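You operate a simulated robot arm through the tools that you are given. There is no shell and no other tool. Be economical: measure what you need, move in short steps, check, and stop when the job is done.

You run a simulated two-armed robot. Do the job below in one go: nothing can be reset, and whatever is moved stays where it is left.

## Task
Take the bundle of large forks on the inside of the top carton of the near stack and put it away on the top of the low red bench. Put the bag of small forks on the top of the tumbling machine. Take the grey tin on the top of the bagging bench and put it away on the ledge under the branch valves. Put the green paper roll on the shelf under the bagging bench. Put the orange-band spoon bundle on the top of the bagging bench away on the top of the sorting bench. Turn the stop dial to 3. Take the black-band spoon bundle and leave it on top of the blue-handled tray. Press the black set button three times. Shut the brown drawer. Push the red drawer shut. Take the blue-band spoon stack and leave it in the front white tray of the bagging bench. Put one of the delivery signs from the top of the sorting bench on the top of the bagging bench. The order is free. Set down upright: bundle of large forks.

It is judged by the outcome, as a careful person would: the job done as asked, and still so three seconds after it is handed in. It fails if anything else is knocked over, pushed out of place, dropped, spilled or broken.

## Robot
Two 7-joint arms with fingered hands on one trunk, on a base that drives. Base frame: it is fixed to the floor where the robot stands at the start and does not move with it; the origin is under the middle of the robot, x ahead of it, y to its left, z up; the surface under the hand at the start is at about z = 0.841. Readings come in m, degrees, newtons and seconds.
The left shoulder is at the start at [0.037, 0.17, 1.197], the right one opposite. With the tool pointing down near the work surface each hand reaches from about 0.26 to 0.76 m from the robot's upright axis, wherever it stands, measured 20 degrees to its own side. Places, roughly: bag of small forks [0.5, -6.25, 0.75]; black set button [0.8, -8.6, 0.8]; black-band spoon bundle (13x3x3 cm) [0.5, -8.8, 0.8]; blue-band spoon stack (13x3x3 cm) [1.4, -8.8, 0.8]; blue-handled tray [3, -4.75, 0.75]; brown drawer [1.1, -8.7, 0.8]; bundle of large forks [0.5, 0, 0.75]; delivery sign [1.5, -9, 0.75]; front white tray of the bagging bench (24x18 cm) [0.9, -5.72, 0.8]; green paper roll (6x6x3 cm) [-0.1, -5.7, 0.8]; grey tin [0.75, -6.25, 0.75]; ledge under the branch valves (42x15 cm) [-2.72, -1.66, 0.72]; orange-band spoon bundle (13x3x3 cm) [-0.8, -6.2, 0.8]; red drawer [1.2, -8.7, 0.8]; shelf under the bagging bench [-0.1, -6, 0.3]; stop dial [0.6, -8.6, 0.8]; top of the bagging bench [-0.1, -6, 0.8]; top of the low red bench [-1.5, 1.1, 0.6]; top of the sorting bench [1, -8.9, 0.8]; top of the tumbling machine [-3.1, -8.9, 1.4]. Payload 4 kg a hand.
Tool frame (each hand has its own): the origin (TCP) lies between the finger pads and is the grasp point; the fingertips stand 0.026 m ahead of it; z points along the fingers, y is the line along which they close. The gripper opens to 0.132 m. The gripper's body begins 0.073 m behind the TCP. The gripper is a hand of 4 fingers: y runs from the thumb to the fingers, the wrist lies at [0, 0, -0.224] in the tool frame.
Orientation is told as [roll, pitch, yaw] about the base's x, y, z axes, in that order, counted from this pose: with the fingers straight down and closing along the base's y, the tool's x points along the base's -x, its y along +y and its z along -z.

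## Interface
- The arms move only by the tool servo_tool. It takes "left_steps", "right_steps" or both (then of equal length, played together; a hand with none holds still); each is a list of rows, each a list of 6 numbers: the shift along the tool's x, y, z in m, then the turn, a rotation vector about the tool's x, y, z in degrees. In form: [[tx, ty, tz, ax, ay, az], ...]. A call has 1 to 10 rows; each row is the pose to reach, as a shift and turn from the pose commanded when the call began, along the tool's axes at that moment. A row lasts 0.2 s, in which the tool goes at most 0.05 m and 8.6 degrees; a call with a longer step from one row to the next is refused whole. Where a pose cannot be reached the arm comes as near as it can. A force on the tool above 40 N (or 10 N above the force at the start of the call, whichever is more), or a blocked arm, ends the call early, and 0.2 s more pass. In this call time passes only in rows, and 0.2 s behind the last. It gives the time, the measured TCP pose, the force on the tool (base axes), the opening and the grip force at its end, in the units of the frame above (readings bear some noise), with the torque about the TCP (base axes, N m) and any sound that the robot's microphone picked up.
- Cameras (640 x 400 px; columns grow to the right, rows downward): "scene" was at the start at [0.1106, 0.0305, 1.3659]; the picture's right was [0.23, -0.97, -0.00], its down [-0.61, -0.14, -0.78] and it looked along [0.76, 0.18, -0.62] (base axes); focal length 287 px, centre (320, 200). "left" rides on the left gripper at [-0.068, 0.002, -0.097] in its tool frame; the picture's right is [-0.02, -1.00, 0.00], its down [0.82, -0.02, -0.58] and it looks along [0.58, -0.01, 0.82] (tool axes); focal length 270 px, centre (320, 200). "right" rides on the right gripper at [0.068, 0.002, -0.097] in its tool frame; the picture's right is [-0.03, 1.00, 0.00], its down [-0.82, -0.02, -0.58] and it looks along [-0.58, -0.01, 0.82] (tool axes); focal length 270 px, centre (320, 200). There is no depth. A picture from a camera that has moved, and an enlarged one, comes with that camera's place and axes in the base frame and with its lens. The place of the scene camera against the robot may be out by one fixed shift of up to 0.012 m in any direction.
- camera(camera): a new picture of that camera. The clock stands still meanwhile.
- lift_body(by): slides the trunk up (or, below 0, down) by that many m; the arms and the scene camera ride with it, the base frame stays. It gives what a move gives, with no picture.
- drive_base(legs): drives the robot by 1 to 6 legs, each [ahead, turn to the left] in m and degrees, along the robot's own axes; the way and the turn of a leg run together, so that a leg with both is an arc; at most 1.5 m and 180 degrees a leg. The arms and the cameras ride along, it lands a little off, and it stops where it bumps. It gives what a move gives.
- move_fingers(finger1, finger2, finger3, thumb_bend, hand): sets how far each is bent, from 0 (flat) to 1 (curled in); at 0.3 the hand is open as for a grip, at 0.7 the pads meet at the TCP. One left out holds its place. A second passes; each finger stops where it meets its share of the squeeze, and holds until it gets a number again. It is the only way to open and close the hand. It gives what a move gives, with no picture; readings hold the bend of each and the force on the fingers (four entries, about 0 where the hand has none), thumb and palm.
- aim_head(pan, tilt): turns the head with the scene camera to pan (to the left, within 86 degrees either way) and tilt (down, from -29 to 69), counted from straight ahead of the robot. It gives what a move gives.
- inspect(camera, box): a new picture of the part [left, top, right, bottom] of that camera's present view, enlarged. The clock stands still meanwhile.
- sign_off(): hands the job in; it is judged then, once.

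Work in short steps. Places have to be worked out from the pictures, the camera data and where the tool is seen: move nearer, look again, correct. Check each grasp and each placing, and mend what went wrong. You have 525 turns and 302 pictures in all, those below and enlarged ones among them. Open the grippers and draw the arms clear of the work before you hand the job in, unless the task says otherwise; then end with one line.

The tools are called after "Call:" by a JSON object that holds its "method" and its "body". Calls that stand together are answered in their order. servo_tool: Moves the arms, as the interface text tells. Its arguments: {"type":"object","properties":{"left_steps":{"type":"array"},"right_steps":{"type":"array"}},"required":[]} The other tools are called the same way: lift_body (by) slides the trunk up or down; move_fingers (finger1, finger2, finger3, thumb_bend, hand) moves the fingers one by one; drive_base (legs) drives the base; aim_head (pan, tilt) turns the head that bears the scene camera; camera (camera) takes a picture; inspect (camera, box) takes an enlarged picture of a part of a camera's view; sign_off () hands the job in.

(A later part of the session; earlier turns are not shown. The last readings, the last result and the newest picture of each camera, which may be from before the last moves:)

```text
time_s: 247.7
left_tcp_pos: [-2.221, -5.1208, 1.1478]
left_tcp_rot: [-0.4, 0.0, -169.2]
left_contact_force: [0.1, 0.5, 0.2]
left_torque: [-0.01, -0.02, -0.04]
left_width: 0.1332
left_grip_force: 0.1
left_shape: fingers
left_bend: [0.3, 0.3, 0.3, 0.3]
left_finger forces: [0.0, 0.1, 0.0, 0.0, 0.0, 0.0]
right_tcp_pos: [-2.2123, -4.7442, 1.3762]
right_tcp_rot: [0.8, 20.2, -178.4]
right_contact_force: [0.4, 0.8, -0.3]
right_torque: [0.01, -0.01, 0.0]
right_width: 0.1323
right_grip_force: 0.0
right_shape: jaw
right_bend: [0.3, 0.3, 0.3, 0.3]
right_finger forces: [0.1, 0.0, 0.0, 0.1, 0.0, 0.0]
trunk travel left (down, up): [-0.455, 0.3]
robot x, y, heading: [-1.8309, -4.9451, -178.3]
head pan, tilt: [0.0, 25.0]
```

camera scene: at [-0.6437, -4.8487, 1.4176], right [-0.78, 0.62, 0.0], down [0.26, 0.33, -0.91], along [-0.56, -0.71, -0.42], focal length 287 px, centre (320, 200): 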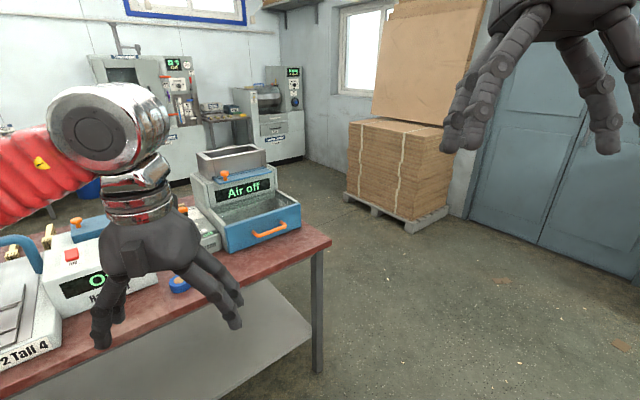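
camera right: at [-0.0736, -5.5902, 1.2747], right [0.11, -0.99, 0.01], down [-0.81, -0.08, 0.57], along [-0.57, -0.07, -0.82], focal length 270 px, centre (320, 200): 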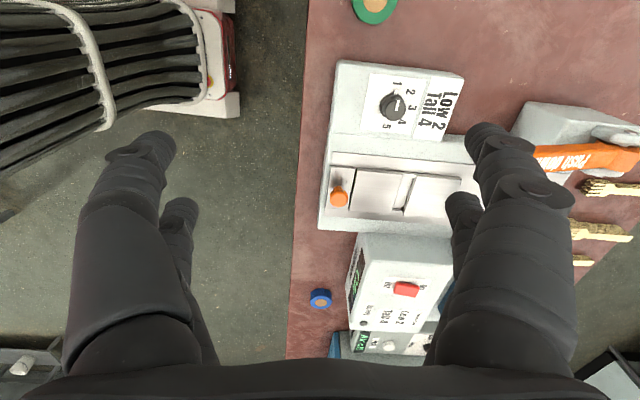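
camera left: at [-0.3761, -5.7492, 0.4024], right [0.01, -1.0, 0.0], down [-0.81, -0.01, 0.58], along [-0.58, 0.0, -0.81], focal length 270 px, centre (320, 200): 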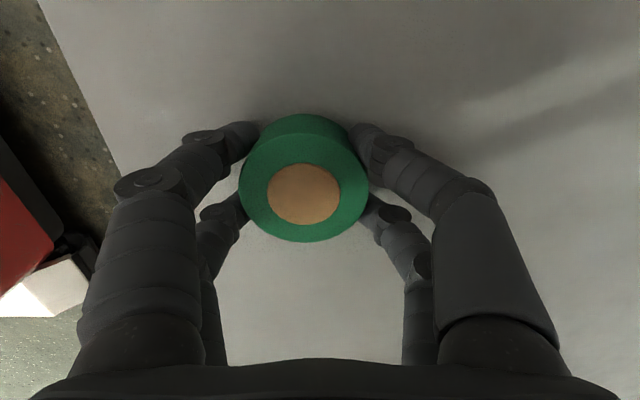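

At [-1.83, -4.95]. I turn south and go past the bench end.

Call:
{"method": "drive_base", "body": {"legs": [[0, 44]]}}

Call:
{"method": "drive_base", "body": {"legs": [[0, 44], [1.1, 0], [1.0, 0]]}}

Call:
{"method": "aim_head", "body": {"pan": 40, "tilt": 25}}

Call:
{"method": "camera", "body": {"camera": "scene"}}

```text
time_s: 250.4
left_tcp_pos: [-1.9865, -5.3438, 1.147]
left_tcp_rot: [-0.4, 0.0, -124.5]
left_contact_force: [-0.2, -0.3, -0.3]
left_torque: [0.02, -0.01, -0.01]
left_width: 0.1331
left_grip_force: 0.0
left_shape: fingers
left_bend: [0.3, 0.3, 0.3, 0.3]
left_finger forces: [0.0, 0.1, 0.1, 0.1, 0.0, 0.0]
right_tcp_pos: [-2.2459, -5.0701, 1.3765]
right_tcp_rot: [0.9, 20.3, -133.6]
right_contact_force: [-1.1, 0.3, -0.4]
right_torque: [0.01, 0.0, 0.03]
right_width: 0.1319
right_grip_force: 0.1
right_shape: jaw
right_bend: [0.3, 0.3, 0.3, 0.3]
right_finger forces: [0.1, 0.0, 0.0, 0.1, 0.0, 0.1]
trunk travel left (down, up): [-0.455, 0.3]
robot x, y, heading: [-1.8642, -4.9187, -133.8]
head pan, tilt: [0.0, 25.0]
```

```text
time_s: 253.4
left_tcp_pos: [-1.6533, -5.3128, 1.1487]
left_tcp_rot: [-0.6, 0.1, -80.1]
left_contact_force: [0.5, 0.2, -0.1]
left_torque: [0.05, 0.02, -0.01]
left_width: 0.133
left_grip_force: 0.1
left_shape: fingers
left_bend: [0.3, 0.3, 0.3, 0.3]
left_finger forces: [0.0, 0.1, 0.0, 0.1, 0.1, 0.1]
right_tcp_pos: [-2.028, -5.2964, 1.3794]
right_tcp_rot: [0.7, 20.3, -89.4]
right_contact_force: [0.5, -0.7, 0.2]
right_torque: [0.06, 0.07, 0.04]
right_width: 0.1323
right_grip_force: 0.1
right_shape: jaw
right_bend: [0.3, 0.3, 0.3, 0.3]
right_finger forces: [0.0, 0.0, 0.0, 0.1, 0.0, 0.0]
trunk travel left (down, up): [-0.455, 0.3]
robot x, y, heading: [-1.9047, -4.9256, -90.1]
head pan, tilt: [0.0, 25.0]
stopped in leg 2: the robot was blocked; the commanded pose is now the measured one
```

```text
time_s: 254.5
left_tcp_pos: [-1.6571, -5.3122, 1.1495]
left_tcp_rot: [-0.4, -0.1, -80.3]
left_contact_force: [-0.2, 1.1, 1.0]
left_torque: [0.0, 0.0, 0.02]
left_width: 0.1328
left_grip_force: 0.1
left_shape: fingers
left_bend: [0.3, 0.3, 0.3, 0.3]
left_finger forces: [0.0, 0.0, 0.1, 0.0, 0.0, 0.1]
right_tcp_pos: [-2.0336, -5.296, 1.3775]
right_tcp_rot: [1.0, 20.2, -89.5]
right_contact_force: [0.3, 0.2, 0.0]
right_torque: [0.04, 0.0, 0.01]
right_width: 0.132
right_grip_force: 0.2
right_shape: jaw
right_bend: [0.3, 0.3, 0.3, 0.3]
right_finger forces: [0.0, 0.1, 0.0, 0.1, 0.0, 0.0]
trunk travel left (down, up): [-0.455, 0.3]
robot x, y, heading: [-1.9049, -4.9249, -90.2]
head pan, tilt: [40.0, 25.0]
```

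```text
225 pictures are left
camera scene: at [-1.8538, -5.0102, 1.4176], right [-0.77, -0.64, 0.0], down [-0.27, 0.32, -0.91], along [0.58, -0.69, -0.42], focal length 287 px, centre (320, 200)
```

scene: 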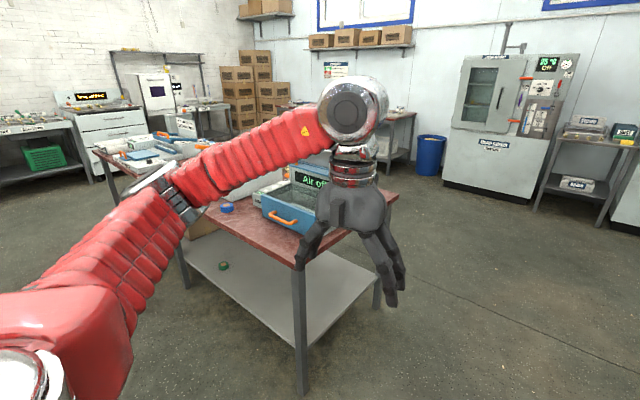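

The way is free; I drive on south.

Call:
{"method": "drive_base", "body": {"legs": [[1.1, 0], [1.05, 0]]}}

Call:
{"method": "drive_base", "body": {"legs": [[0, 44]]}}

Call:
{"method": "drive_base", "body": {"legs": [[0, 44]]}}

Call:
{"method": "aim_head", "body": {"pan": 30, "tilt": 25}}

Call:
{"method": "camera", "body": {"camera": "scene"}}

```text
time_s: 265.1
left_tcp_pos: [-1.6919, -7.4323, 1.1484]
left_tcp_rot: [-0.5, 0.0, -81.4]
left_contact_force: [-0.6, -0.8, -0.7]
left_torque: [0.0, -0.02, 0.01]
left_width: 0.1328
left_grip_force: 0.1
left_shape: fingers
left_bend: [0.3, 0.3, 0.3, 0.3]
left_finger forces: [0.1, 0.1, 0.0, 0.1, 0.0, 0.1]
right_tcp_pos: [-2.0678, -7.4107, 1.3777]
right_tcp_rot: [1.0, 20.2, -90.6]
right_contact_force: [0.0, 0.2, -0.1]
right_torque: [-0.01, 0.01, 0.02]
right_width: 0.132
right_grip_force: 0.0
right_shape: jaw
right_bend: [0.3, 0.3, 0.3, 0.3]
right_finger forces: [0.0, 0.0, 0.0, 0.0, 0.1, 0.0]
trunk travel left (down, up): [-0.455, 0.3]
robot x, y, heading: [-1.934, -7.0385, -90.8]
head pan, tilt: [40.0, 25.0]
```

```text
time_s: 267.7
left_tcp_pos: [-1.4891, -7.1638, 1.149]
left_tcp_rot: [-0.3, 0.0, -38.6]
left_contact_force: [-0.8, -0.8, 0.7]
left_torque: [0.01, -0.02, 0.02]
left_width: 0.133
left_grip_force: 0.0
left_shape: fingers
left_bend: [0.3, 0.3, 0.3, 0.3]
left_finger forces: [0.0, 0.0, 0.0, 0.1, 0.0, 0.0]
right_tcp_pos: [-1.7794, -7.4018, 1.3771]
right_tcp_rot: [0.9, 20.2, -47.7]
right_contact_force: [0.3, -0.3, -0.9]
right_torque: [0.05, -0.02, 0.02]
right_width: 0.1317
right_grip_force: 0.0
right_shape: jaw
right_bend: [0.3, 0.3, 0.3, 0.3]
right_finger forces: [0.0, 0.0, 0.1, 0.0, 0.0, 0.0]
trunk travel left (down, up): [-0.455, 0.3]
robot x, y, heading: [-1.9652, -7.0645, -48.4]
head pan, tilt: [40.0, 25.0]
```

```text
time_s: 270.4
left_tcp_pos: [-1.541, -6.8105, 1.1499]
left_tcp_rot: [-0.6, -0.1, 4.3]
left_contact_force: [-0.2, -0.1, -0.8]
left_torque: [-0.07, 0.05, 0.02]
left_width: 0.1335
left_grip_force: 0.1
left_shape: fingers
left_bend: [0.3, 0.3, 0.3, 0.3]
left_finger forces: [0.0, 0.0, 0.0, 0.1, 0.0, 0.1]
right_tcp_pos: [-1.5927, -7.1848, 1.3791]
right_tcp_rot: [0.8, 20.3, -5.0]
right_contact_force: [0.3, 1.0, 0.7]
right_torque: [-0.02, 0.01, 0.06]
right_width: 0.1321
right_grip_force: 0.1
right_shape: jaw
right_bend: [0.3, 0.3, 0.3, 0.3]
right_finger forces: [0.0, 0.1, 0.0, 0.0, 0.1, 0.0]
trunk travel left (down, up): [-0.455, 0.3]
robot x, y, heading: [-1.96, -7.1065, -4.9]
head pan, tilt: [40.0, 25.0]
stopped in leg 1: the robot was blocked; the commanded pose is now the measured one
```

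```text
time_s: 271.1
left_tcp_pos: [-1.543, -6.8159, 1.1517]
left_tcp_rot: [-0.5, -0.1, 4.2]
left_contact_force: [0.2, -0.2, 0.3]
left_torque: [0.0, 0.01, 0.03]
left_width: 0.1332
left_grip_force: 0.2
left_shape: fingers
left_bend: [0.3, 0.3, 0.3, 0.3]
left_finger forces: [0.0, 0.1, 0.0, 0.0, 0.1, 0.1]
right_tcp_pos: [-1.5918, -7.188, 1.3792]
right_tcp_rot: [1.1, 20.2, -5.0]
right_contact_force: [0.1, 0.6, -1.2]
right_torque: [0.03, 0.02, 0.02]
right_width: 0.1319
right_grip_force: 0.1
right_shape: jaw
right_bend: [0.3, 0.3, 0.3, 0.3]
right_finger forces: [0.0, 0.0, 0.1, 0.1, 0.1, 0.1]
trunk travel left (down, up): [-0.455, 0.3]
robot x, y, heading: [-1.9621, -7.107, -4.8]
head pan, tilt: [30.0, 25.0]
```

```text
224 pictures are left
camera scene: at [-1.8579, -7.0588, 1.4176], right [0.43, -0.91, 0.0], down [-0.38, -0.18, -0.91], along [0.82, 0.39, -0.42], focal length 287 px, centre (320, 200)
```

scene: 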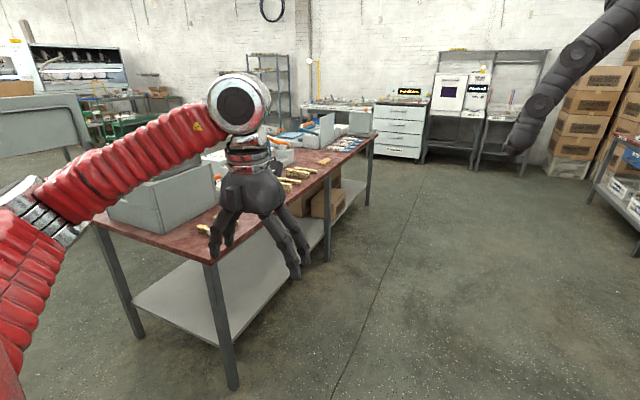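

South edge at y≈-6.38, orange bundle just behind it near x≈-0.84. I drive along the south aisle and turn north.

Call:
{"method": "drive_base", "body": {"legs": [[0, 8], [1.3, 0]]}}

Call:
{"method": "drive_base", "body": {"legs": [[0, 42]]}}

Call:
{"method": "drive_base", "body": {"legs": [[0, 42]]}}

Call:
{"method": "aim_head", "body": {"pan": 0, "tilt": 40}}

Call:
{"method": "camera", "body": {"camera": "scene"}}

```text
time_s: 278.3
left_tcp_pos: [-0.327, -6.6703, 1.1509]
left_tcp_rot: [-0.4, -0.1, 13.5]
left_contact_force: [-0.2, -0.7, 0.2]
left_torque: [0.01, 0.01, 0.01]
left_width: 0.1332
left_grip_force: 0.1
left_shape: fingers
left_bend: [0.3, 0.3, 0.3, 0.3]
left_finger forces: [0.1, 0.0, 0.1, 0.0, 0.0, 0.0]
right_tcp_pos: [-0.318, -7.0472, 1.3793]
right_tcp_rot: [1.0, 20.2, 4.3]
right_contact_force: [0.3, -0.3, 0.0]
right_torque: [0.0, 0.02, 0.01]
right_width: 0.132
right_grip_force: 0.0
right_shape: jaw
right_bend: [0.3, 0.3, 0.3, 0.3]
right_finger forces: [0.1, 0.1, 0.0, 0.0, 0.0, 0.0]
trunk travel left (down, up): [-0.455, 0.3]
robot x, y, heading: [-0.6958, -7.0268, 4.3]
head pan, tilt: [30.0, 25.0]
```

```text
time_s: 280.8
left_tcp_pos: [-0.6585, -6.5157, 1.1516]
left_tcp_rot: [-0.3, 0.0, 55.7]
left_contact_force: [0.8, -0.7, 0.1]
left_torque: [-0.03, 0.02, 0.01]
left_width: 0.1331
left_grip_force: 0.0
left_shape: fingers
left_bend: [0.3, 0.3, 0.3, 0.3]
left_finger forces: [0.0, 0.1, 0.1, 0.1, 0.0, 0.1]
right_tcp_pos: [-0.3983, -6.7886, 1.3804]
right_tcp_rot: [0.9, 20.2, 46.3]
right_contact_force: [0.6, -0.4, 0.6]
right_torque: [-0.02, 0.0, 0.01]
right_width: 0.1319
right_grip_force: 0.0
right_shape: jaw
right_bend: [0.3, 0.3, 0.3, 0.3]
right_finger forces: [0.1, 0.0, 0.0, 0.1, 0.0, 0.0]
trunk travel left (down, up): [-0.455, 0.3]
robot x, y, heading: [-0.6659, -7.0504, 46.2]
head pan, tilt: [30.0, 25.0]
```

```text
time_s: 283.6
left_tcp_pos: [-1.0262, -6.6474, 1.1515]
left_tcp_rot: [-0.8, -0.1, 98.0]
left_contact_force: [-0.1, 0.6, -1.3]
left_torque: [0.07, -0.02, -0.01]
left_width: 0.133
left_grip_force: 0.1
left_shape: fingers
left_bend: [0.3, 0.3, 0.3, 0.3]
left_finger forces: [0.0, 0.1, 0.1, 0.0, 0.0, 0.0]
right_tcp_pos: [-0.6505, -6.6715, 1.3811]
right_tcp_rot: [0.8, 20.2, 88.7]
right_contact_force: [-1.5, 0.0, 0.8]
right_torque: [0.02, -0.04, 0.03]
right_width: 0.1316
right_grip_force: 0.0
right_shape: jaw
right_bend: [0.3, 0.3, 0.3, 0.3]
right_finger forces: [0.1, 0.1, 0.0, 0.0, 0.0, 0.0]
trunk travel left (down, up): [-0.455, 0.3]
robot x, y, heading: [-0.6301, -7.0485, 88.3]
head pan, tilt: [30.0, 25.0]
stopped in leg 1: the robot was blocked; the commanded pose is now the measured one
```

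```text
time_s: 284.5
left_tcp_pos: [-1.0217, -6.6468, 1.152]
left_tcp_rot: [-0.4, -0.1, 98.0]
left_contact_force: [0.0, 0.3, -0.6]
left_torque: [-0.01, 0.01, 0.01]
left_width: 0.1332
left_grip_force: 0.1
left_shape: fingers
left_bend: [0.3, 0.3, 0.3, 0.3]
left_finger forces: [0.0, 0.0, 0.0, 0.0, 0.1, 0.0]
right_tcp_pos: [-0.6461, -6.6716, 1.3837]
right_tcp_rot: [1.2, 20.2, 88.5]
right_contact_force: [-0.2, -0.1, 0.5]
right_torque: [0.03, 0.01, 0.03]
right_width: 0.132
right_grip_force: 0.0
right_shape: jaw
right_bend: [0.3, 0.3, 0.3, 0.3]
right_finger forces: [0.0, 0.1, 0.0, 0.1, 0.1, 0.1]
trunk travel left (down, up): [-0.455, 0.3]
robot x, y, heading: [-0.6283, -7.0459, 88.3]
head pan, tilt: [0.0, 40.0]
```

```text
223 pictures are left
camera scene: at [-0.6311, -6.9249, 1.3943], right [1.0, -0.03, 0.0], down [-0.02, -0.64, -0.77], along [0.02, 0.77, -0.64], focal length 287 px, centre (320, 200)
```

scene: 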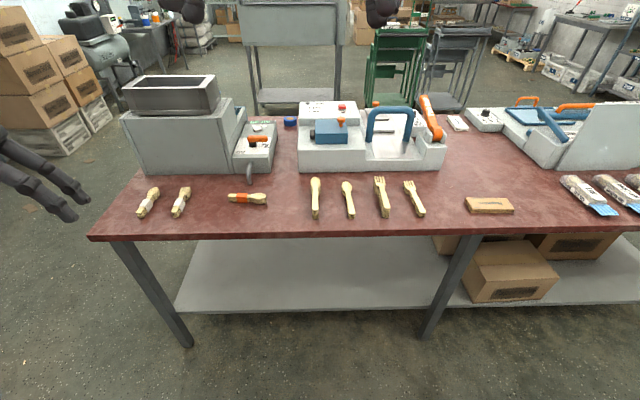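

Orange bundle at [-0.837, -6.225], along x. I drive up 0.28, and swing the left hand over it, turned so it closes front-to-back, half-closed for clearance.

Call:
{"method": "drive_base", "body": {"legs": [[0.28, 0]]}}

Call:
{"method": "move_fingers", "body": {"hand": "left", "finger1": 0.42, "finger2": 0.42, "finger3": 0.42, "thumb_bend": 0.42}}

Call:
{"method": "servo_tool", "body": {"left_steps": [[-0.013, -0.019, 0, 0, 0, -8], [-0.026, -0.037, 0, 0, 0, -16], [-0.039, -0.055, 0, 0, 0, -24], [-0.052, -0.074, 0, 0, 0, -32], [-0.065, -0.092, 0, 0, 0, -40], [-0.078, -0.11, 0, 0, 0, -48], [-0.092, -0.13, 0, 0, 0, -56], [-0.105, -0.148, 0, 0, 0, -64], [-0.118, -0.166, 0, 0, 0, -72], [-0.13, -0.185, 0, 0, 0, -80]]}}

Call:
{"method": "camera", "body": {"camera": "left"}}

Call:
{"method": "camera", "body": {"camera": "scene"}}

```text
time_s: 286.5
left_tcp_pos: [-1.0168, -6.37, 1.1518]
left_tcp_rot: [-0.4, -0.1, 98.3]
left_contact_force: [0.9, -1.1, -0.5]
left_torque: [-0.04, -0.01, -0.02]
left_width: 0.133
left_grip_force: 0.0
left_shape: fingers
left_bend: [0.3, 0.3, 0.3, 0.3]
left_finger forces: [0.0, 0.1, 0.1, 0.0, 0.0, 0.0]
right_tcp_pos: [-0.6418, -6.3932, 1.3813]
right_tcp_rot: [1.2, 20.3, 88.9]
right_contact_force: [0.8, -0.1, -1.6]
right_torque: [-0.01, -0.02, 0.01]
right_width: 0.132
right_grip_force: 0.1
right_shape: jaw
right_bend: [0.3, 0.3, 0.3, 0.3]
right_finger forces: [0.0, 0.0, 0.0, 0.0, 0.0, 0.1]
trunk travel left (down, up): [-0.455, 0.3]
robot x, y, heading: [-0.6165, -6.7721, 89.0]
head pan, tilt: [0.0, 40.0]
```

```text
time_s: 287.5
left_tcp_pos: [-1.0171, -6.3697, 1.1532]
left_tcp_rot: [-0.6, -0.1, 98.3]
left_contact_force: [-0.4, 0.0, -0.6]
left_torque: [0.04, -0.01, 0.03]
left_width: 0.0938
left_grip_force: 0.1
left_shape: fingers
left_bend: [0.42, 0.42, 0.42, 0.42]
left_finger forces: [0.0, 0.0, 0.0, 0.0, 0.1, 0.0]
right_tcp_pos: [-0.6414, -6.3937, 1.383]
right_tcp_rot: [1.2, 20.2, 89.0]
right_contact_force: [-0.3, -0.2, -0.8]
right_torque: [0.03, -0.03, 0.02]
right_width: 0.1321
right_grip_force: 0.1
right_shape: jaw
right_bend: [0.3, 0.3, 0.3, 0.3]
right_finger forces: [0.0, 0.0, 0.0, 0.1, 0.0, 0.0]
trunk travel left (down, up): [-0.455, 0.3]
robot x, y, heading: [-0.6191, -6.7721, 88.8]
head pan, tilt: [0.0, 40.0]
```

```text
time_s: 289.7
left_tcp_pos: [-0.8519, -6.2156, 1.152]
left_tcp_rot: [-0.2, 0.4, 178.4]
left_contact_force: [0.2, 0.8, -0.8]
left_torque: [-0.01, -0.01, 0.01]
left_width: 0.0935
left_grip_force: 0.2
left_shape: fingers
left_bend: [0.42, 0.42, 0.42, 0.42]
left_finger forces: [0.0, 0.1, 0.1, 0.0, 0.0, 0.0]
right_tcp_pos: [-0.64, -6.3927, 1.382]
right_tcp_rot: [1.2, 20.3, 88.9]
right_contact_force: [0.2, -0.2, -0.1]
right_torque: [-0.01, 0.03, 0.03]
right_width: 0.1321
right_grip_force: 0.0
right_shape: jaw
right_bend: [0.3, 0.3, 0.3, 0.3]
right_finger forces: [0.0, 0.0, 0.0, 0.0, 0.0, 0.0]
trunk travel left (down, up): [-0.455, 0.3]
robot x, y, heading: [-0.6194, -6.7678, 88.7]
head pan, tilt: [0.0, 40.0]
```

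```text
222 pictures are left
camera left: at [-0.9214, -6.2156, 1.2497], right [0.0, 1.0, 0.0], down [0.81, 0.0, 0.58], along [0.58, 0.0, -0.81], focal length 270 px, centre (320, 200)
```

left: 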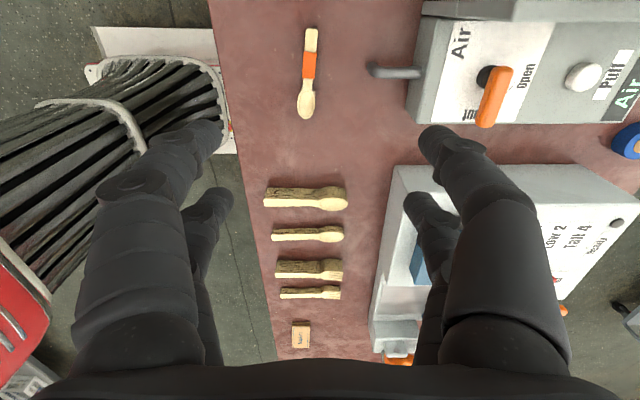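

```text
221 pictures are left
camera scene: at [-0.6239, -6.6459, 1.3942], right [1.0, -0.02, 0.0], down [-0.01, -0.64, -0.77], along [0.01, 0.77, -0.64], focal length 287 px, centre (320, 200)
```

scene: 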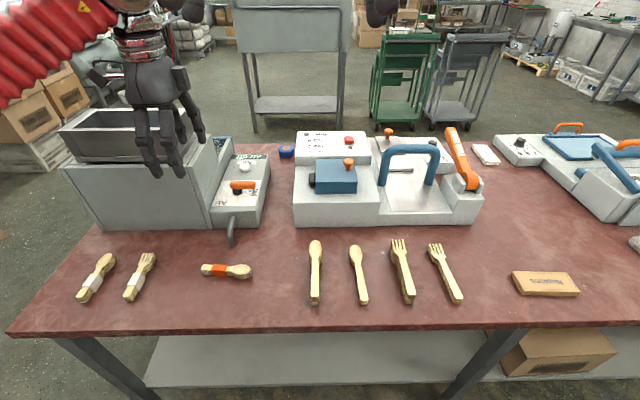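

Bundle is right below. I correct 12 mm and descend to z≈0.90, then check.

Call:
{"method": "servo_tool", "body": {"left_steps": [[0, 0.005, 0.04, 0, 0, 0], [0, 0.012, 0.08, 0, 0, 0], [0, 0.012, 0.12, 0, 0, 0], [0, 0.012, 0.16, 0, 0, 0], [0, 0.012, 0.2, 0, 0, 0], [0, 0.012, 0.235, 0, 0, 0]]}}

Call:
{"method": "camera", "body": {"camera": "left"}}

```text
time_s: 291.1
left_tcp_pos: [-0.8511, -6.2243, 0.9143]
left_tcp_rot: [-0.2, 0.4, 178.3]
left_contact_force: [0.5, -0.4, -0.1]
left_torque: [0.03, 0.02, -0.01]
left_width: 0.0934
left_grip_force: 0.1
left_shape: fingers
left_bend: [0.42, 0.42, 0.42, 0.42]
left_finger forces: [0.1, 0.0, 0.0, 0.1, 0.0, 0.1]
right_tcp_pos: [-0.6402, -6.3934, 1.3831]
right_tcp_rot: [1.2, 20.3, 88.9]
right_contact_force: [-0.6, -0.3, -2.0]
right_torque: [0.02, -0.03, 0.03]
right_width: 0.1322
right_grip_force: 0.0
right_shape: jaw
right_bend: [0.3, 0.3, 0.3, 0.3]
right_finger forces: [0.0, 0.0, 0.0, 0.1, 0.0, 0.0]
trunk travel left (down, up): [-0.455, 0.3]
robot x, y, heading: [-0.6195, -6.7727, 88.9]
head pan, tilt: [0.0, 40.0]
```

```text
220 pictures are left
camera left: at [-0.92, -6.2244, 1.0111], right [0.0, 1.0, 0.0], down [0.81, -0.01, 0.58], along [0.58, 0.0, -0.81], focal length 270 px, centre (320, 200)
```

left: 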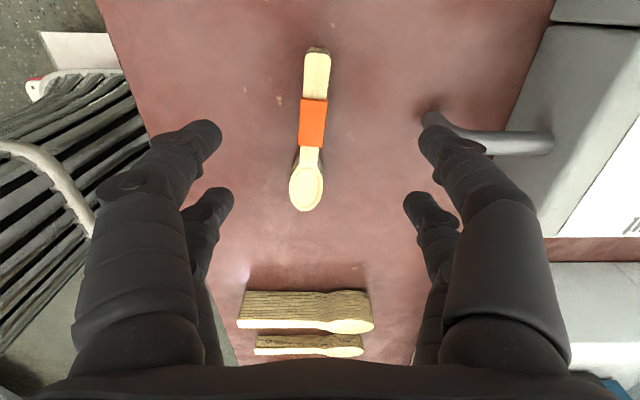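

Close to a grey lever on the far side, so I narrow the fingers a bit more, then go down.

Call:
{"method": "move_fingers", "body": {"hand": "left", "finger1": 0.49, "finger2": 0.49, "finger3": 0.49, "thumb_bend": 0.49}}

Call:
{"method": "servo_tool", "body": {"left_steps": [[0, 0.006, 0.025, 0, 0, 0], [0, 0.006, 0.05, 0, 0, 0], [0, 0.006, 0.07, 0, 0, 0], [0, 0.006, 0.08, 0, 0, 0]]}}

Call:
{"method": "camera", "body": {"camera": "left"}}

```text
time_s: 292.1
left_tcp_pos: [-0.8507, -6.225, 0.9157]
left_tcp_rot: [-0.1, 0.4, 178.3]
left_contact_force: [-0.8, 0.1, 0.4]
left_torque: [0.0, 0.01, -0.02]
left_width: 0.0701
left_grip_force: 0.0
left_shape: fingers
left_bend: [0.49, 0.49, 0.49, 0.49]
left_finger forces: [0.1, 0.0, 0.0, 0.0, 0.0, 0.0]
right_tcp_pos: [-0.641, -6.3937, 1.3827]
right_tcp_rot: [1.2, 20.2, 89.0]
right_contact_force: [0.3, -0.2, 0.2]
right_torque: [-0.04, -0.04, 0.02]
right_width: 0.132
right_grip_force: 0.0
right_shape: jaw
right_bend: [0.3, 0.3, 0.3, 0.3]
right_finger forces: [0.0, 0.0, 0.0, 0.0, 0.0, 0.0]
trunk travel left (down, up): [-0.455, 0.3]
robot x, y, heading: [-0.6198, -6.7713, 88.9]
head pan, tilt: [0.0, 40.0]
```

```text
time_s: 293.1
left_tcp_pos: [-0.8499, -6.2305, 0.8373]
left_tcp_rot: [-0.3, 0.4, 178.4]
left_contact_force: [-0.4, -0.2, 0.1]
left_torque: [-0.03, 0.02, -0.01]
left_width: 0.0698
left_grip_force: 0.0
left_shape: fingers
left_bend: [0.49, 0.49, 0.49, 0.49]
left_finger forces: [0.0, 0.0, 0.0, 0.0, 0.0, 0.0]
right_tcp_pos: [-0.6405, -6.3927, 1.3817]
right_tcp_rot: [1.2, 20.2, 89.0]
right_contact_force: [-0.2, -0.1, 0.3]
right_torque: [0.01, 0.04, 0.04]
right_width: 0.1319
right_grip_force: 0.1
right_shape: jaw
right_bend: [0.3, 0.3, 0.3, 0.3]
right_finger forces: [0.0, 0.0, 0.1, 0.0, 0.0, 0.0]
trunk travel left (down, up): [-0.455, 0.3]
robot x, y, heading: [-0.6229, -6.7741, 88.9]
head pan, tilt: [0.0, 40.0]
```

```text
219 pictures are left
camera left: at [-0.9195, -6.2298, 0.9337], right [0.0, 1.0, 0.0], down [0.81, -0.01, 0.58], along [0.58, 0.0, -0.81], focal length 270 px, centre (320, 200)
```

left: 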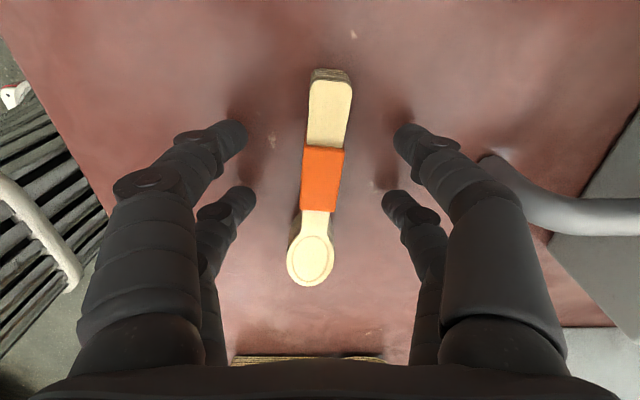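

Well centred on the band. Down 6 mm and close.

Call:
{"method": "servo_tool", "body": {"left_steps": [[0, 0, 0.007, 0, 0, 0]]}}

Call:
{"method": "move_fingers", "body": {"hand": "left", "finger1": 0.72, "finger2": 0.72, "finger3": 0.72, "thumb_bend": 0.72}}

Call:
{"method": "camera", "body": {"camera": "left"}}

```text
time_s: 293.5
left_tcp_pos: [-0.8499, -6.2297, 0.8325]
left_tcp_rot: [-0.2, 0.5, 178.3]
left_contact_force: [-0.6, 0.6, 7.0]
left_torque: [-0.31, 0.14, -0.06]
left_width: 0.0701
left_grip_force: 3.8
left_shape: fingers
left_bend: [0.49, 0.49, 0.49, 0.49]
left_finger forces: [6.3, 1.0, 0.0, 0.0, 0.0, 0.1]
right_tcp_pos: [-0.6399, -6.3945, 1.3836]
right_tcp_rot: [1.2, 20.2, 89.0]
right_contact_force: [0.4, 0.3, -0.2]
right_torque: [-0.01, -0.02, 0.02]
right_width: 0.1319
right_grip_force: 0.0
right_shape: jaw
right_bend: [0.3, 0.3, 0.3, 0.3]
right_finger forces: [0.0, 0.0, 0.0, 0.0, 0.1, 0.0]
trunk travel left (down, up): [-0.455, 0.3]
robot x, y, heading: [-0.6209, -6.7701, 88.8]
head pan, tilt: [0.0, 40.0]
```

```text
time_s: 294.5
left_tcp_pos: [-0.8509, -6.2294, 0.8321]
left_tcp_rot: [-0.2, 0.5, 178.4]
left_contact_force: [0.1, -0.2, -0.4]
left_torque: [0.01, -0.05, -0.03]
left_width: 0.0118
left_grip_force: 11.3
left_shape: fingers
left_bend: [0.68, 0.69, 0.69, 0.69]
left_finger forces: [5.6, 5.4, 5.0, 0.1, 6.2, 0.0]
right_tcp_pos: [-0.64, -6.3943, 1.3833]
right_tcp_rot: [1.1, 20.1, 88.9]
right_contact_force: [-0.8, 0.3, -0.4]
right_torque: [0.01, 0.02, 0.04]
right_width: 0.132
right_grip_force: 0.0
right_shape: jaw
right_bend: [0.3, 0.3, 0.3, 0.3]
right_finger forces: [0.1, 0.0, 0.1, 0.0, 0.1, 0.0]
trunk travel left (down, up): [-0.455, 0.3]
robot x, y, heading: [-0.6204, -6.7712, 88.8]
head pan, tilt: [0.0, 40.0]
```

```text
218 pictures are left
camera left: at [-0.9197, -6.2304, 0.9281], right [0.01, 1.0, 0.0], down [0.81, -0.01, 0.58], along [0.58, 0.0, -0.81], focal length 270 px, centre (320, 200)
```

left: 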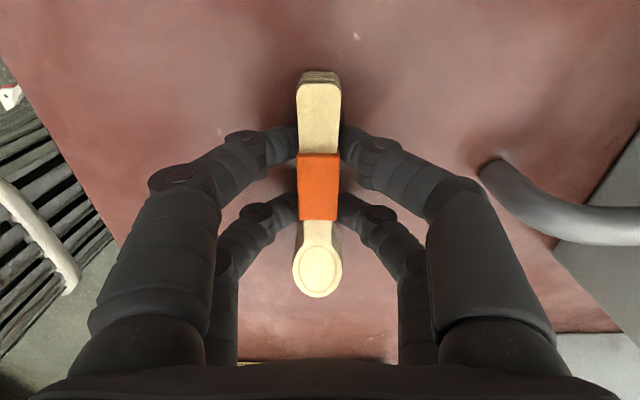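

Gripped. I lift it well clear and draw it back.

Call:
{"method": "servo_tool", "body": {"left_steps": [[0, 0, -0.03, 0, 0, 0], [0, 0, -0.07, 0, 0, 0], [0, 0, -0.11, 0, 0, 0], [0, 0, -0.155, 0, 0, 0], [0, 0, -0.2, 0, 0, 0], [0, 0, -0.24, 0, 0, 0], [0, 0, -0.28, 0, 0, 0], [0, 0.04, -0.28, 0, 0, 0], [0, 0.08, -0.28, 0, 0, 0], [0, 0.12, -0.28, 0, 0, 0]]}}

Call:
{"method": "drive_base", "body": {"legs": [[-0.35, 0], [0, -40]]}}

Call:
{"method": "camera", "body": {"camera": "left"}}

```text
time_s: 296.7
left_tcp_pos: [-0.8548, -6.3575, 1.1126]
left_tcp_rot: [-0.4, 0.5, 178.3]
left_contact_force: [0.1, 0.4, -0.7]
left_torque: [0.05, 0.0, 0.0]
left_width: 0.0118
left_grip_force: 10.4
left_shape: fingers
left_bend: [0.68, 0.69, 0.69, 0.69]
left_finger forces: [5.7, 5.3, 4.8, 0.1, 6.0, 0.0]
right_tcp_pos: [-0.6413, -6.3943, 1.3832]
right_tcp_rot: [1.2, 20.2, 88.9]
right_contact_force: [-0.4, 0.1, -0.2]
right_torque: [0.0, -0.02, -0.04]
right_width: 0.1318
right_grip_force: 0.1
right_shape: jaw
right_bend: [0.3, 0.3, 0.3, 0.3]
right_finger forces: [0.1, 0.0, 0.0, 0.1, 0.1, 0.0]
trunk travel left (down, up): [-0.455, 0.3]
robot x, y, heading: [-0.618, -6.7692, 88.8]
head pan, tilt: [0.0, 40.0]
```

```text
time_s: 301.1
left_tcp_pos: [-0.5349, -6.6529, 1.1119]
left_tcp_rot: [-0.1, 0.5, 137.7]
left_contact_force: [-0.7, 0.1, 0.5]
left_torque: [0.0, 0.02, 0.02]
left_width: 0.0121
left_grip_force: 10.5
left_shape: fingers
left_bend: [0.69, 0.69, 0.69, 0.69]
left_finger forces: [5.6, 5.1, 4.8, 0.1, 5.8, 0.1]
right_tcp_pos: [-0.397, -6.8218, 1.3819]
right_tcp_rot: [1.2, 20.3, 48.4]
right_contact_force: [-0.3, 0.1, -1.2]
right_torque: [-0.02, 0.0, 0.01]
right_width: 0.1319
right_grip_force: 0.0
right_shape: jaw
right_bend: [0.3, 0.3, 0.3, 0.3]
right_finger forces: [0.0, 0.1, 0.0, 0.0, 0.1, 0.0]
trunk travel left (down, up): [-0.455, 0.3]
robot x, y, heading: [-0.6552, -7.0961, 48.4]
head pan, tilt: [0.0, 40.0]
```

```text
217 pictures are left
camera left: at [-0.5886, -6.6077, 1.208], right [0.65, 0.76, 0.0], down [0.61, -0.53, 0.58], along [0.44, -0.38, -0.81], focal length 270 px, centre (320, 200)
```

left: 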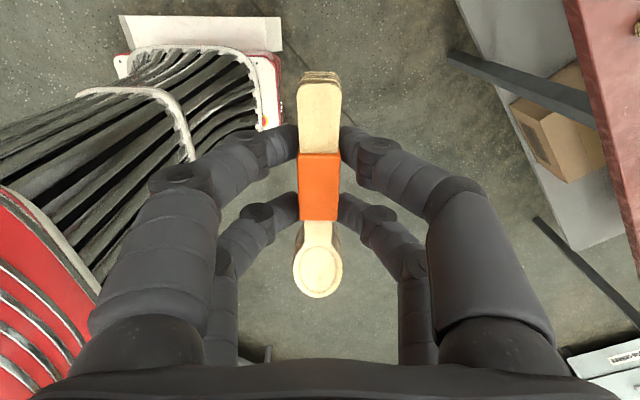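

Secure. I drive 0.95 m east and face the bench again.

Call:
{"method": "drive_base", "body": {"legs": [[0, -42], [0.95, 0]]}}

Call:
{"method": "drive_base", "body": {"legs": [[0, 42]]}}

Call:
{"method": "drive_base", "body": {"legs": [[0, 42]]}}

Call:
{"method": "aim_head", "body": {"pan": -10, "tilt": 40}}

Call:
{"method": "camera", "body": {"camera": "scene"}}

```text
time_s: 308.3
left_tcp_pos: [0.6868, -6.7355, 1.1116]
left_tcp_rot: [-0.2, 0.4, 95.4]
left_contact_force: [-0.8, 0.2, -0.4]
left_torque: [0.03, 0.03, -0.02]
left_width: 0.0115
left_grip_force: 10.2
left_shape: fingers
left_bend: [0.69, 0.69, 0.7, 0.69]
left_finger forces: [5.5, 4.7, 4.4, 0.0, 5.7, 0.0]
right_tcp_pos: [0.6756, -6.9513, 1.3839]
right_tcp_rot: [1.2, 20.3, 6.1]
right_contact_force: [0.0, 0.2, 0.4]
right_torque: [-0.02, 0.02, -0.01]
right_width: 0.1318
right_grip_force: 0.1
right_shape: jaw
right_bend: [0.3, 0.3, 0.3, 0.3]
right_finger forces: [0.0, 0.0, 0.0, 0.0, 0.0, 0.0]
trunk travel left (down, up): [-0.455, 0.3]
robot x, y, heading: [0.3029, -6.9775, 6.3]
head pan, tilt: [0.0, 40.0]
```

```text
time_s: 310.9
left_tcp_pos: [0.4234, -6.5354, 1.1136]
left_tcp_rot: [-0.2, 0.4, 137.5]
left_contact_force: [0.6, -0.3, -0.6]
left_torque: [-0.02, 0.01, -0.01]
left_width: 0.0117
left_grip_force: 10.2
left_shape: fingers
left_bend: [0.69, 0.69, 0.7, 0.69]
left_finger forces: [5.3, 4.7, 4.5, 0.1, 5.5, 0.0]
right_tcp_pos: [0.5604, -6.7044, 1.3839]
right_tcp_rot: [1.3, 20.3, 48.2]
right_contact_force: [0.1, 0.1, -0.5]
right_torque: [0.0, 0.0, 0.01]
right_width: 0.132
right_grip_force: 0.1
right_shape: jaw
right_bend: [0.3, 0.3, 0.3, 0.3]
right_finger forces: [0.0, 0.1, 0.0, 0.1, 0.1, 0.1]
trunk travel left (down, up): [-0.455, 0.3]
robot x, y, heading: [0.3308, -7.0051, 48.3]
head pan, tilt: [0.0, 40.0]
```

```text
time_s: 313.6
left_tcp_pos: [0.0882, -6.5892, 1.1127]
left_tcp_rot: [-0.1, 0.7, 178.5]
left_contact_force: [-0.3, -1.0, 0.0]
left_torque: [0.06, -0.06, -0.02]
left_width: 0.011
left_grip_force: 10.0
left_shape: fingers
left_bend: [0.69, 0.7, 0.7, 0.69]
left_finger forces: [5.3, 4.5, 4.2, 0.0, 5.5, 0.0]
right_tcp_pos: [0.3021, -6.624, 1.3853]
right_tcp_rot: [1.0, 20.2, 89.2]
right_contact_force: [-1.1, -0.6, -0.7]
right_torque: [0.04, -0.1, 0.05]
right_width: 0.1319
right_grip_force: 0.0
right_shape: jaw
right_bend: [0.3, 0.3, 0.3, 0.3]
right_finger forces: [0.0, 0.1, 0.0, 0.0, 0.1, 0.1]
trunk travel left (down, up): [-0.455, 0.3]
robot x, y, heading: [0.3725, -7.0034, 89.2]
head pan, tilt: [0.0, 40.0]
stopped in leg 1: the robot was blocked; the commanded pose is now the measured one
```

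```text
time_s: 314.3
left_tcp_pos: [0.0945, -6.5882, 1.1134]
left_tcp_rot: [-0.2, 0.4, 178.4]
left_contact_force: [-0.2, 0.6, 0.3]
left_torque: [0.0, 0.01, 0.01]
left_width: 0.011
left_grip_force: 9.6
left_shape: fingers
left_bend: [0.69, 0.7, 0.7, 0.69]
left_finger forces: [5.3, 4.5, 4.2, 0.1, 5.4, 0.1]
right_tcp_pos: [0.3107, -6.6235, 1.3855]
right_tcp_rot: [1.4, 20.3, 89.1]
right_contact_force: [-0.2, 0.1, -0.4]
right_torque: [0.0, 0.01, 0.02]
right_width: 0.132
right_grip_force: 0.1
right_shape: jaw
right_bend: [0.3, 0.3, 0.3, 0.3]
right_finger forces: [0.0, 0.1, 0.1, 0.0, 0.0, 0.1]
trunk travel left (down, up): [-0.455, 0.3]
robot x, y, heading: [0.3706, -7.0016, 89.0]
head pan, tilt: [-10.0, 40.0]
```

```text
216 pictures are left
camera scene: at [0.3817, -6.879, 1.3942], right [0.98, -0.19, 0.0], down [-0.12, -0.63, -0.77], along [0.14, 0.75, -0.64], focal length 287 px, centre (320, 200)
```

scene: 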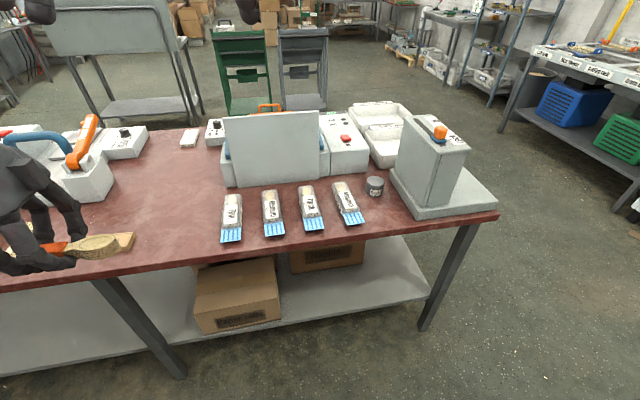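

Four bags and the grey tin are in view; I zoom in to read labels, and check the spoon bundle in the left hand.

Call:
{"method": "inspect", "body": {"camera": "scene", "box": [210, 165, 400, 255]}}

Call:
{"method": "camera", "body": {"camera": "left"}}

```text
3.37 times, centred on (305, 210) of scene
camera zoom: at [0.3817, -6.879, 1.3942], right [0.98, -0.19, 0.0], down [-0.12, -0.63, -0.77], along [0.14, 0.75, -0.64], focal length 966 px, centre (370, 166)
```

zoom: 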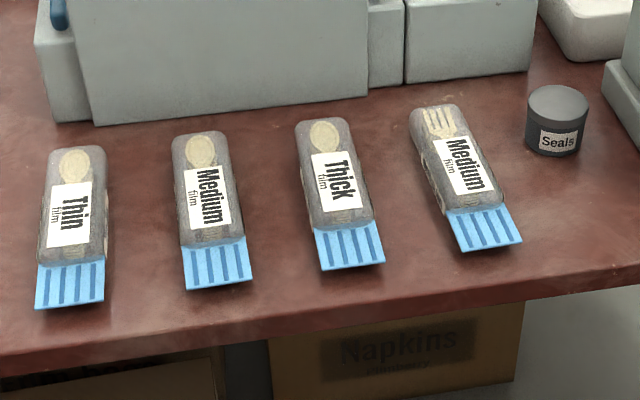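

```text
214 pictures are left
camera left: at [0.0256, -6.588, 1.2104], right [0.0, 1.0, 0.0], down [0.81, 0.0, 0.58], along [0.58, 0.0, -0.81], focal length 270 px, centre (320, 200)
```

left: 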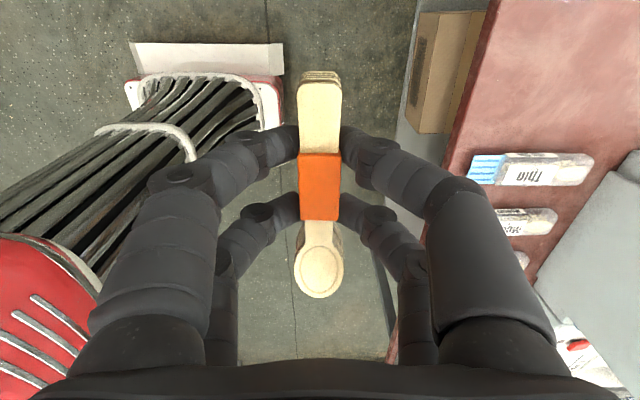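

The fourth bag (fork showing) is the one, at about [0.588, -6.20]. I drive up 0.25, level the right hand, narrow it, and move it over the bag.

Call:
{"method": "drive_base", "body": {"legs": [[0.25, 0]]}}

Call:
{"method": "move_fingers", "body": {"hand": "right", "finger1": 0.44, "finger2": 0.44, "finger3": 0.44, "thumb_bend": 0.44}}

Call:
{"method": "servo_tool", "body": {"right_steps": [[-0.02, -0.04, 0, 0, -4, 0], [-0.04, -0.08, 0, 0, -8, 0], [-0.06, -0.12, 0, 0, -12, 0], [-0.08, -0.16, 0, 0, -16, 0], [-0.1, -0.2, 0, 0, -20, 0], [-0.12, -0.24, 0.03, 0, -20, 0], [-0.13, -0.27, 0.06, 0, -20, 0]]}}

Call:
{"method": "camera", "body": {"camera": "right"}}

```text
time_s: 316.1
left_tcp_pos: [0.0959, -6.3351, 1.1137]
left_tcp_rot: [-0.1, 0.4, 178.5]
left_contact_force: [-0.4, -1.1, -0.8]
left_torque: [0.01, 0.03, -0.04]
left_width: 0.0113
left_grip_force: 9.8
left_shape: fingers
left_bend: [0.69, 0.7, 0.7, 0.69]
left_finger forces: [5.2, 4.5, 4.2, 0.0, 5.5, 0.0]
right_tcp_pos: [0.3101, -6.3693, 1.3862]
right_tcp_rot: [1.4, 20.4, 89.4]
right_contact_force: [0.5, 0.5, -0.2]
right_torque: [-0.01, 0.0, 0.02]
right_width: 0.132
right_grip_force: 0.0
right_shape: jaw
right_bend: [0.3, 0.3, 0.3, 0.3]
right_finger forces: [0.0, 0.1, 0.0, 0.0, 0.0, 0.0]
trunk travel left (down, up): [-0.455, 0.3]
robot x, y, heading: [0.3734, -6.7482, 89.3]
head pan, tilt: [-10.0, 40.0]
```

```text
time_s: 317.1
left_tcp_pos: [0.0963, -6.337, 1.114]
left_tcp_rot: [-0.2, 0.5, 178.6]
left_contact_force: [0.3, 0.6, -0.7]
left_torque: [0.0, 0.02, 0.02]
left_width: 0.0112
left_grip_force: 10.0
left_shape: fingers
left_bend: [0.69, 0.7, 0.7, 0.69]
left_finger forces: [5.3, 4.5, 4.2, 0.0, 5.5, 0.0]
right_tcp_pos: [0.3129, -6.3705, 1.3861]
right_tcp_rot: [1.4, 20.3, 89.4]
right_contact_force: [0.1, 0.3, -0.8]
right_torque: [-0.05, 0.0, -0.01]
right_width: 0.0867
right_grip_force: 0.1
right_shape: fingers
right_bend: [0.44, 0.44, 0.44, 0.44]
right_finger forces: [0.0, 0.0, 0.0, 0.0, 0.0, 0.1]
trunk travel left (down, up): [-0.455, 0.3]
robot x, y, heading: [0.3765, -6.7472, 89.3]
head pan, tilt: [-10.0, 40.0]
```

```text
refused: row 6 steps farther than a row can; nothing moved
```

```text
213 pictures are left
camera right: at [0.3117, -6.4005, 1.5007], right [-1.0, 0.04, 0.01], down [0.05, 0.97, 0.26], along [0.0, 0.26, -0.97], focal length 270 px, centre (320, 200)
```

right: 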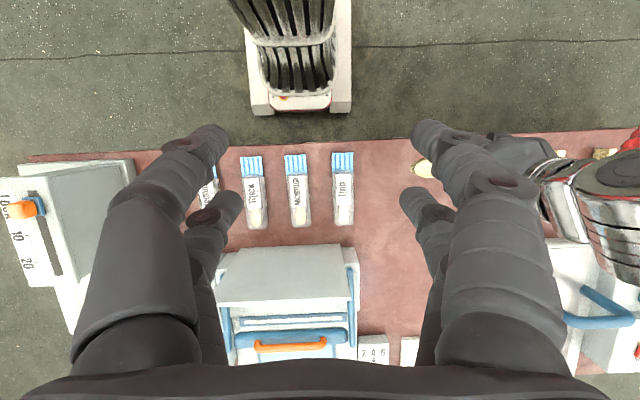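

One step was too long; resend split.

Call:
{"method": "servo_tool", "body": {"right_steps": [[-0.017, -0.03, 0, 0, -4, 0], [-0.034, -0.06, 0, 0, -8, 0], [-0.051, -0.09, 0, 0, -12, 0], [-0.068, -0.12, 0, 0, -16, 0], [-0.085, -0.15, 0, 0, -20, 0], [-0.102, -0.18, 0, 0, -20, 0], [-0.119, -0.21, 0, 0, -20, 0], [-0.136, -0.24, 0, 0, -20, 0], [-0.15, -0.275, 0, 0, -20, 0]]}}

Call:
{"method": "camera", "body": {"camera": "right"}}

```text
time_s: 319.1
left_tcp_pos: [0.0971, -6.3355, 1.1143]
left_tcp_rot: [-0.2, 0.4, 178.6]
left_contact_force: [1.2, -0.1, -0.1]
left_torque: [-0.02, 0.03, -0.01]
left_width: 0.011
left_grip_force: 9.9
left_shape: fingers
left_bend: [0.69, 0.7, 0.7, 0.69]
left_finger forces: [5.3, 4.5, 4.2, 0.1, 5.6, 0.0]
right_tcp_pos: [0.5891, -6.2321, 1.3255]
right_tcp_rot: [1.4, 0.3, 88.9]
right_contact_force: [0.6, 0.8, 0.6]
right_torque: [0.0, 0.0, -0.01]
right_width: 0.087
right_grip_force: 0.1
right_shape: fingers
right_bend: [0.44, 0.44, 0.44, 0.44]
right_finger forces: [0.1, 0.1, 0.0, 0.1, 0.0, 0.1]
trunk travel left (down, up): [-0.455, 0.3]
robot x, y, heading: [0.3749, -6.7498, 89.5]
head pan, tilt: [-10.0, 40.0]
```

```text
212 pictures are left
camera right: at [0.5879, -6.2998, 1.4223], right [-1.0, 0.04, 0.02], down [0.05, 0.82, 0.57], along [0.01, 0.57, -0.82], focal length 270 px, centre (320, 200)
```

right: 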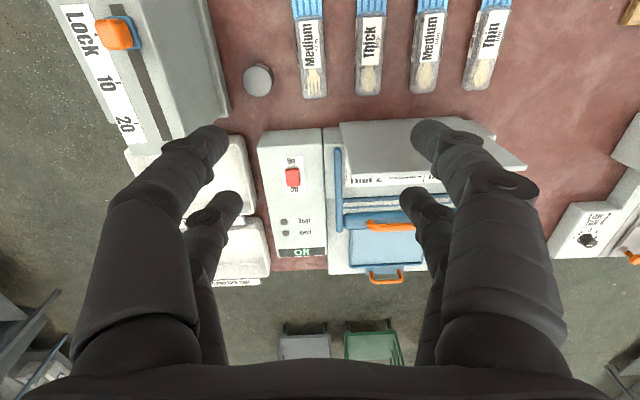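

Bag body centre [0.594, -6.222], rotated ~7°. I align and descend to z≈0.95.

Call:
{"method": "servo_tool", "body": {"right_steps": [[-0.005, -0.003, 0.045, 0, 0, -4], [-0.01, -0.005, 0.09, 0, 0, -7], [-0.01, -0.005, 0.135, 0, 0, -7], [-0.01, -0.005, 0.18, 0, 0, -7], [-0.01, -0.005, 0.225, 0, 0, -7], [-0.01, -0.005, 0.27, 0, 0, -7], [-0.01, -0.005, 0.31, 0, 0, -7], [-0.01, -0.005, 0.35, 0, 0, -7], [-0.01, -0.005, 0.38, 0, 0, -7]]}}

Call:
{"method": "camera", "body": {"camera": "right"}}

Call:
{"method": "camera", "body": {"camera": "scene"}}

```text
time_s: 321.1
left_tcp_pos: [0.0964, -6.3343, 1.113]
left_tcp_rot: [-0.2, 0.5, 178.6]
left_contact_force: [-0.5, 0.7, 0.4]
left_torque: [0.02, 0.01, 0.01]
left_width: 0.0112
left_grip_force: 9.7
left_shape: fingers
left_bend: [0.69, 0.7, 0.7, 0.69]
left_finger forces: [5.3, 4.5, 4.3, 0.0, 5.5, 0.0]
right_tcp_pos: [0.5838, -6.2249, 0.9442]
right_tcp_rot: [1.3, 0.3, 96.0]
right_contact_force: [-0.2, -0.4, -0.5]
right_torque: [0.02, 0.0, 0.01]
right_width: 0.0869
right_grip_force: 0.0
right_shape: fingers
right_bend: [0.44, 0.44, 0.44, 0.44]
right_finger forces: [0.0, 0.0, 0.0, 0.1, 0.0, 0.0]
trunk travel left (down, up): [-0.455, 0.3]
robot x, y, heading: [0.3726, -6.7472, 89.5]
head pan, tilt: [-10.0, 40.0]
```

```text
211 pictures are left
camera right: at [0.5912, -6.2924, 1.0406], right [-1.0, -0.08, 0.02], down [-0.05, 0.82, 0.57], along [-0.06, 0.57, -0.82], focal length 270 px, centre (320, 200)
```

right: 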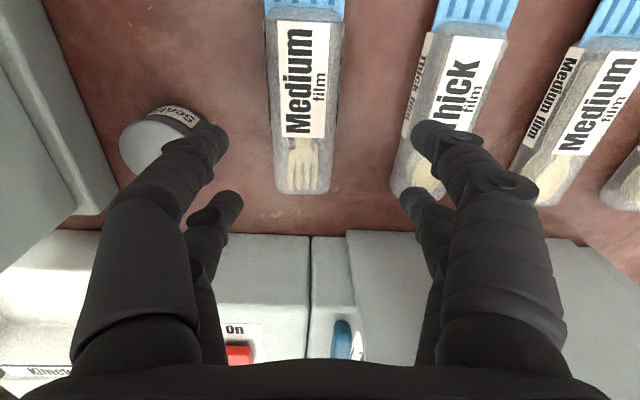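

```text
210 pictures are left
camera scene: at [0.3842, -6.6263, 1.3943], right [0.98, -0.18, 0.0], down [-0.12, -0.63, -0.77], along [0.14, 0.75, -0.64], focal length 287 px, centre (320, 200)
```

scene: 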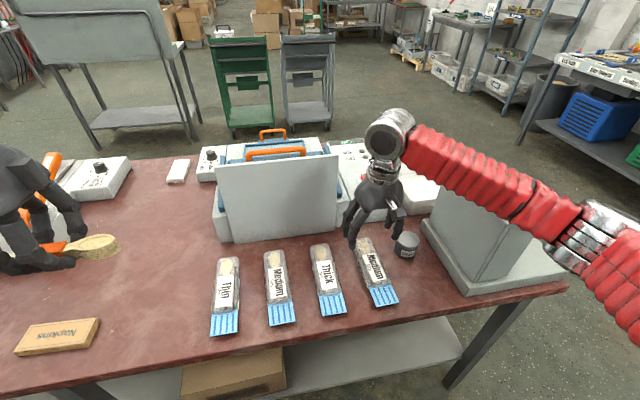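

The bag is 8 mm to the right of centre. I correct and go down to z≈0.834.

Call:
{"method": "servo_tool", "body": {"right_steps": [[0, -0.008, 0.03, 0, 0, 0], [0, -0.008, 0.06, 0, 0, 0], [0, -0.008, 0.09, 0, 0, 0], [0, -0.008, 0.107, 0, 0, 0]]}}

Call:
{"method": "camera", "body": {"camera": "right"}}

```text
time_s: 322.1
left_tcp_pos: [0.0956, -6.3364, 1.1142]
left_tcp_rot: [-0.2, 0.5, 178.6]
left_contact_force: [0.4, 0.9, -0.9]
left_torque: [-0.01, -0.01, 0.02]
left_width: 0.0114
left_grip_force: 9.6
left_shape: fingers
left_bend: [0.69, 0.7, 0.7, 0.69]
left_finger forces: [5.2, 4.5, 4.2, 0.0, 5.5, 0.0]
right_tcp_pos: [0.5886, -6.2264, 0.8404]
right_tcp_rot: [1.5, 0.2, 95.9]
right_contact_force: [0.0, -0.9, -0.4]
right_torque: [0.01, 0.01, 0.01]
right_width: 0.0868
right_grip_force: 0.0
right_shape: fingers
right_bend: [0.44, 0.44, 0.44, 0.44]
right_finger forces: [0.1, 0.1, 0.0, 0.1, 0.0, 0.1]
trunk travel left (down, up): [-0.455, 0.3]
robot x, y, heading: [0.3719, -6.7489, 89.6]
head pan, tilt: [-10.0, 40.0]
```

```text
209 pictures are left
camera right: at [0.5974, -6.2943, 0.9376], right [-1.0, -0.08, 0.02], down [-0.05, 0.82, 0.57], along [-0.06, 0.57, -0.82], focal length 270 px, centre (320, 200)
```

right: 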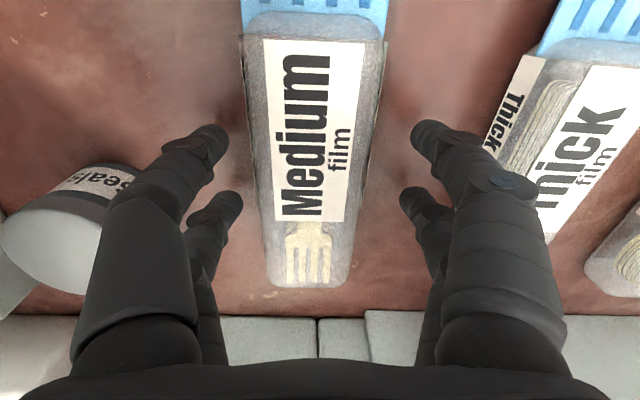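

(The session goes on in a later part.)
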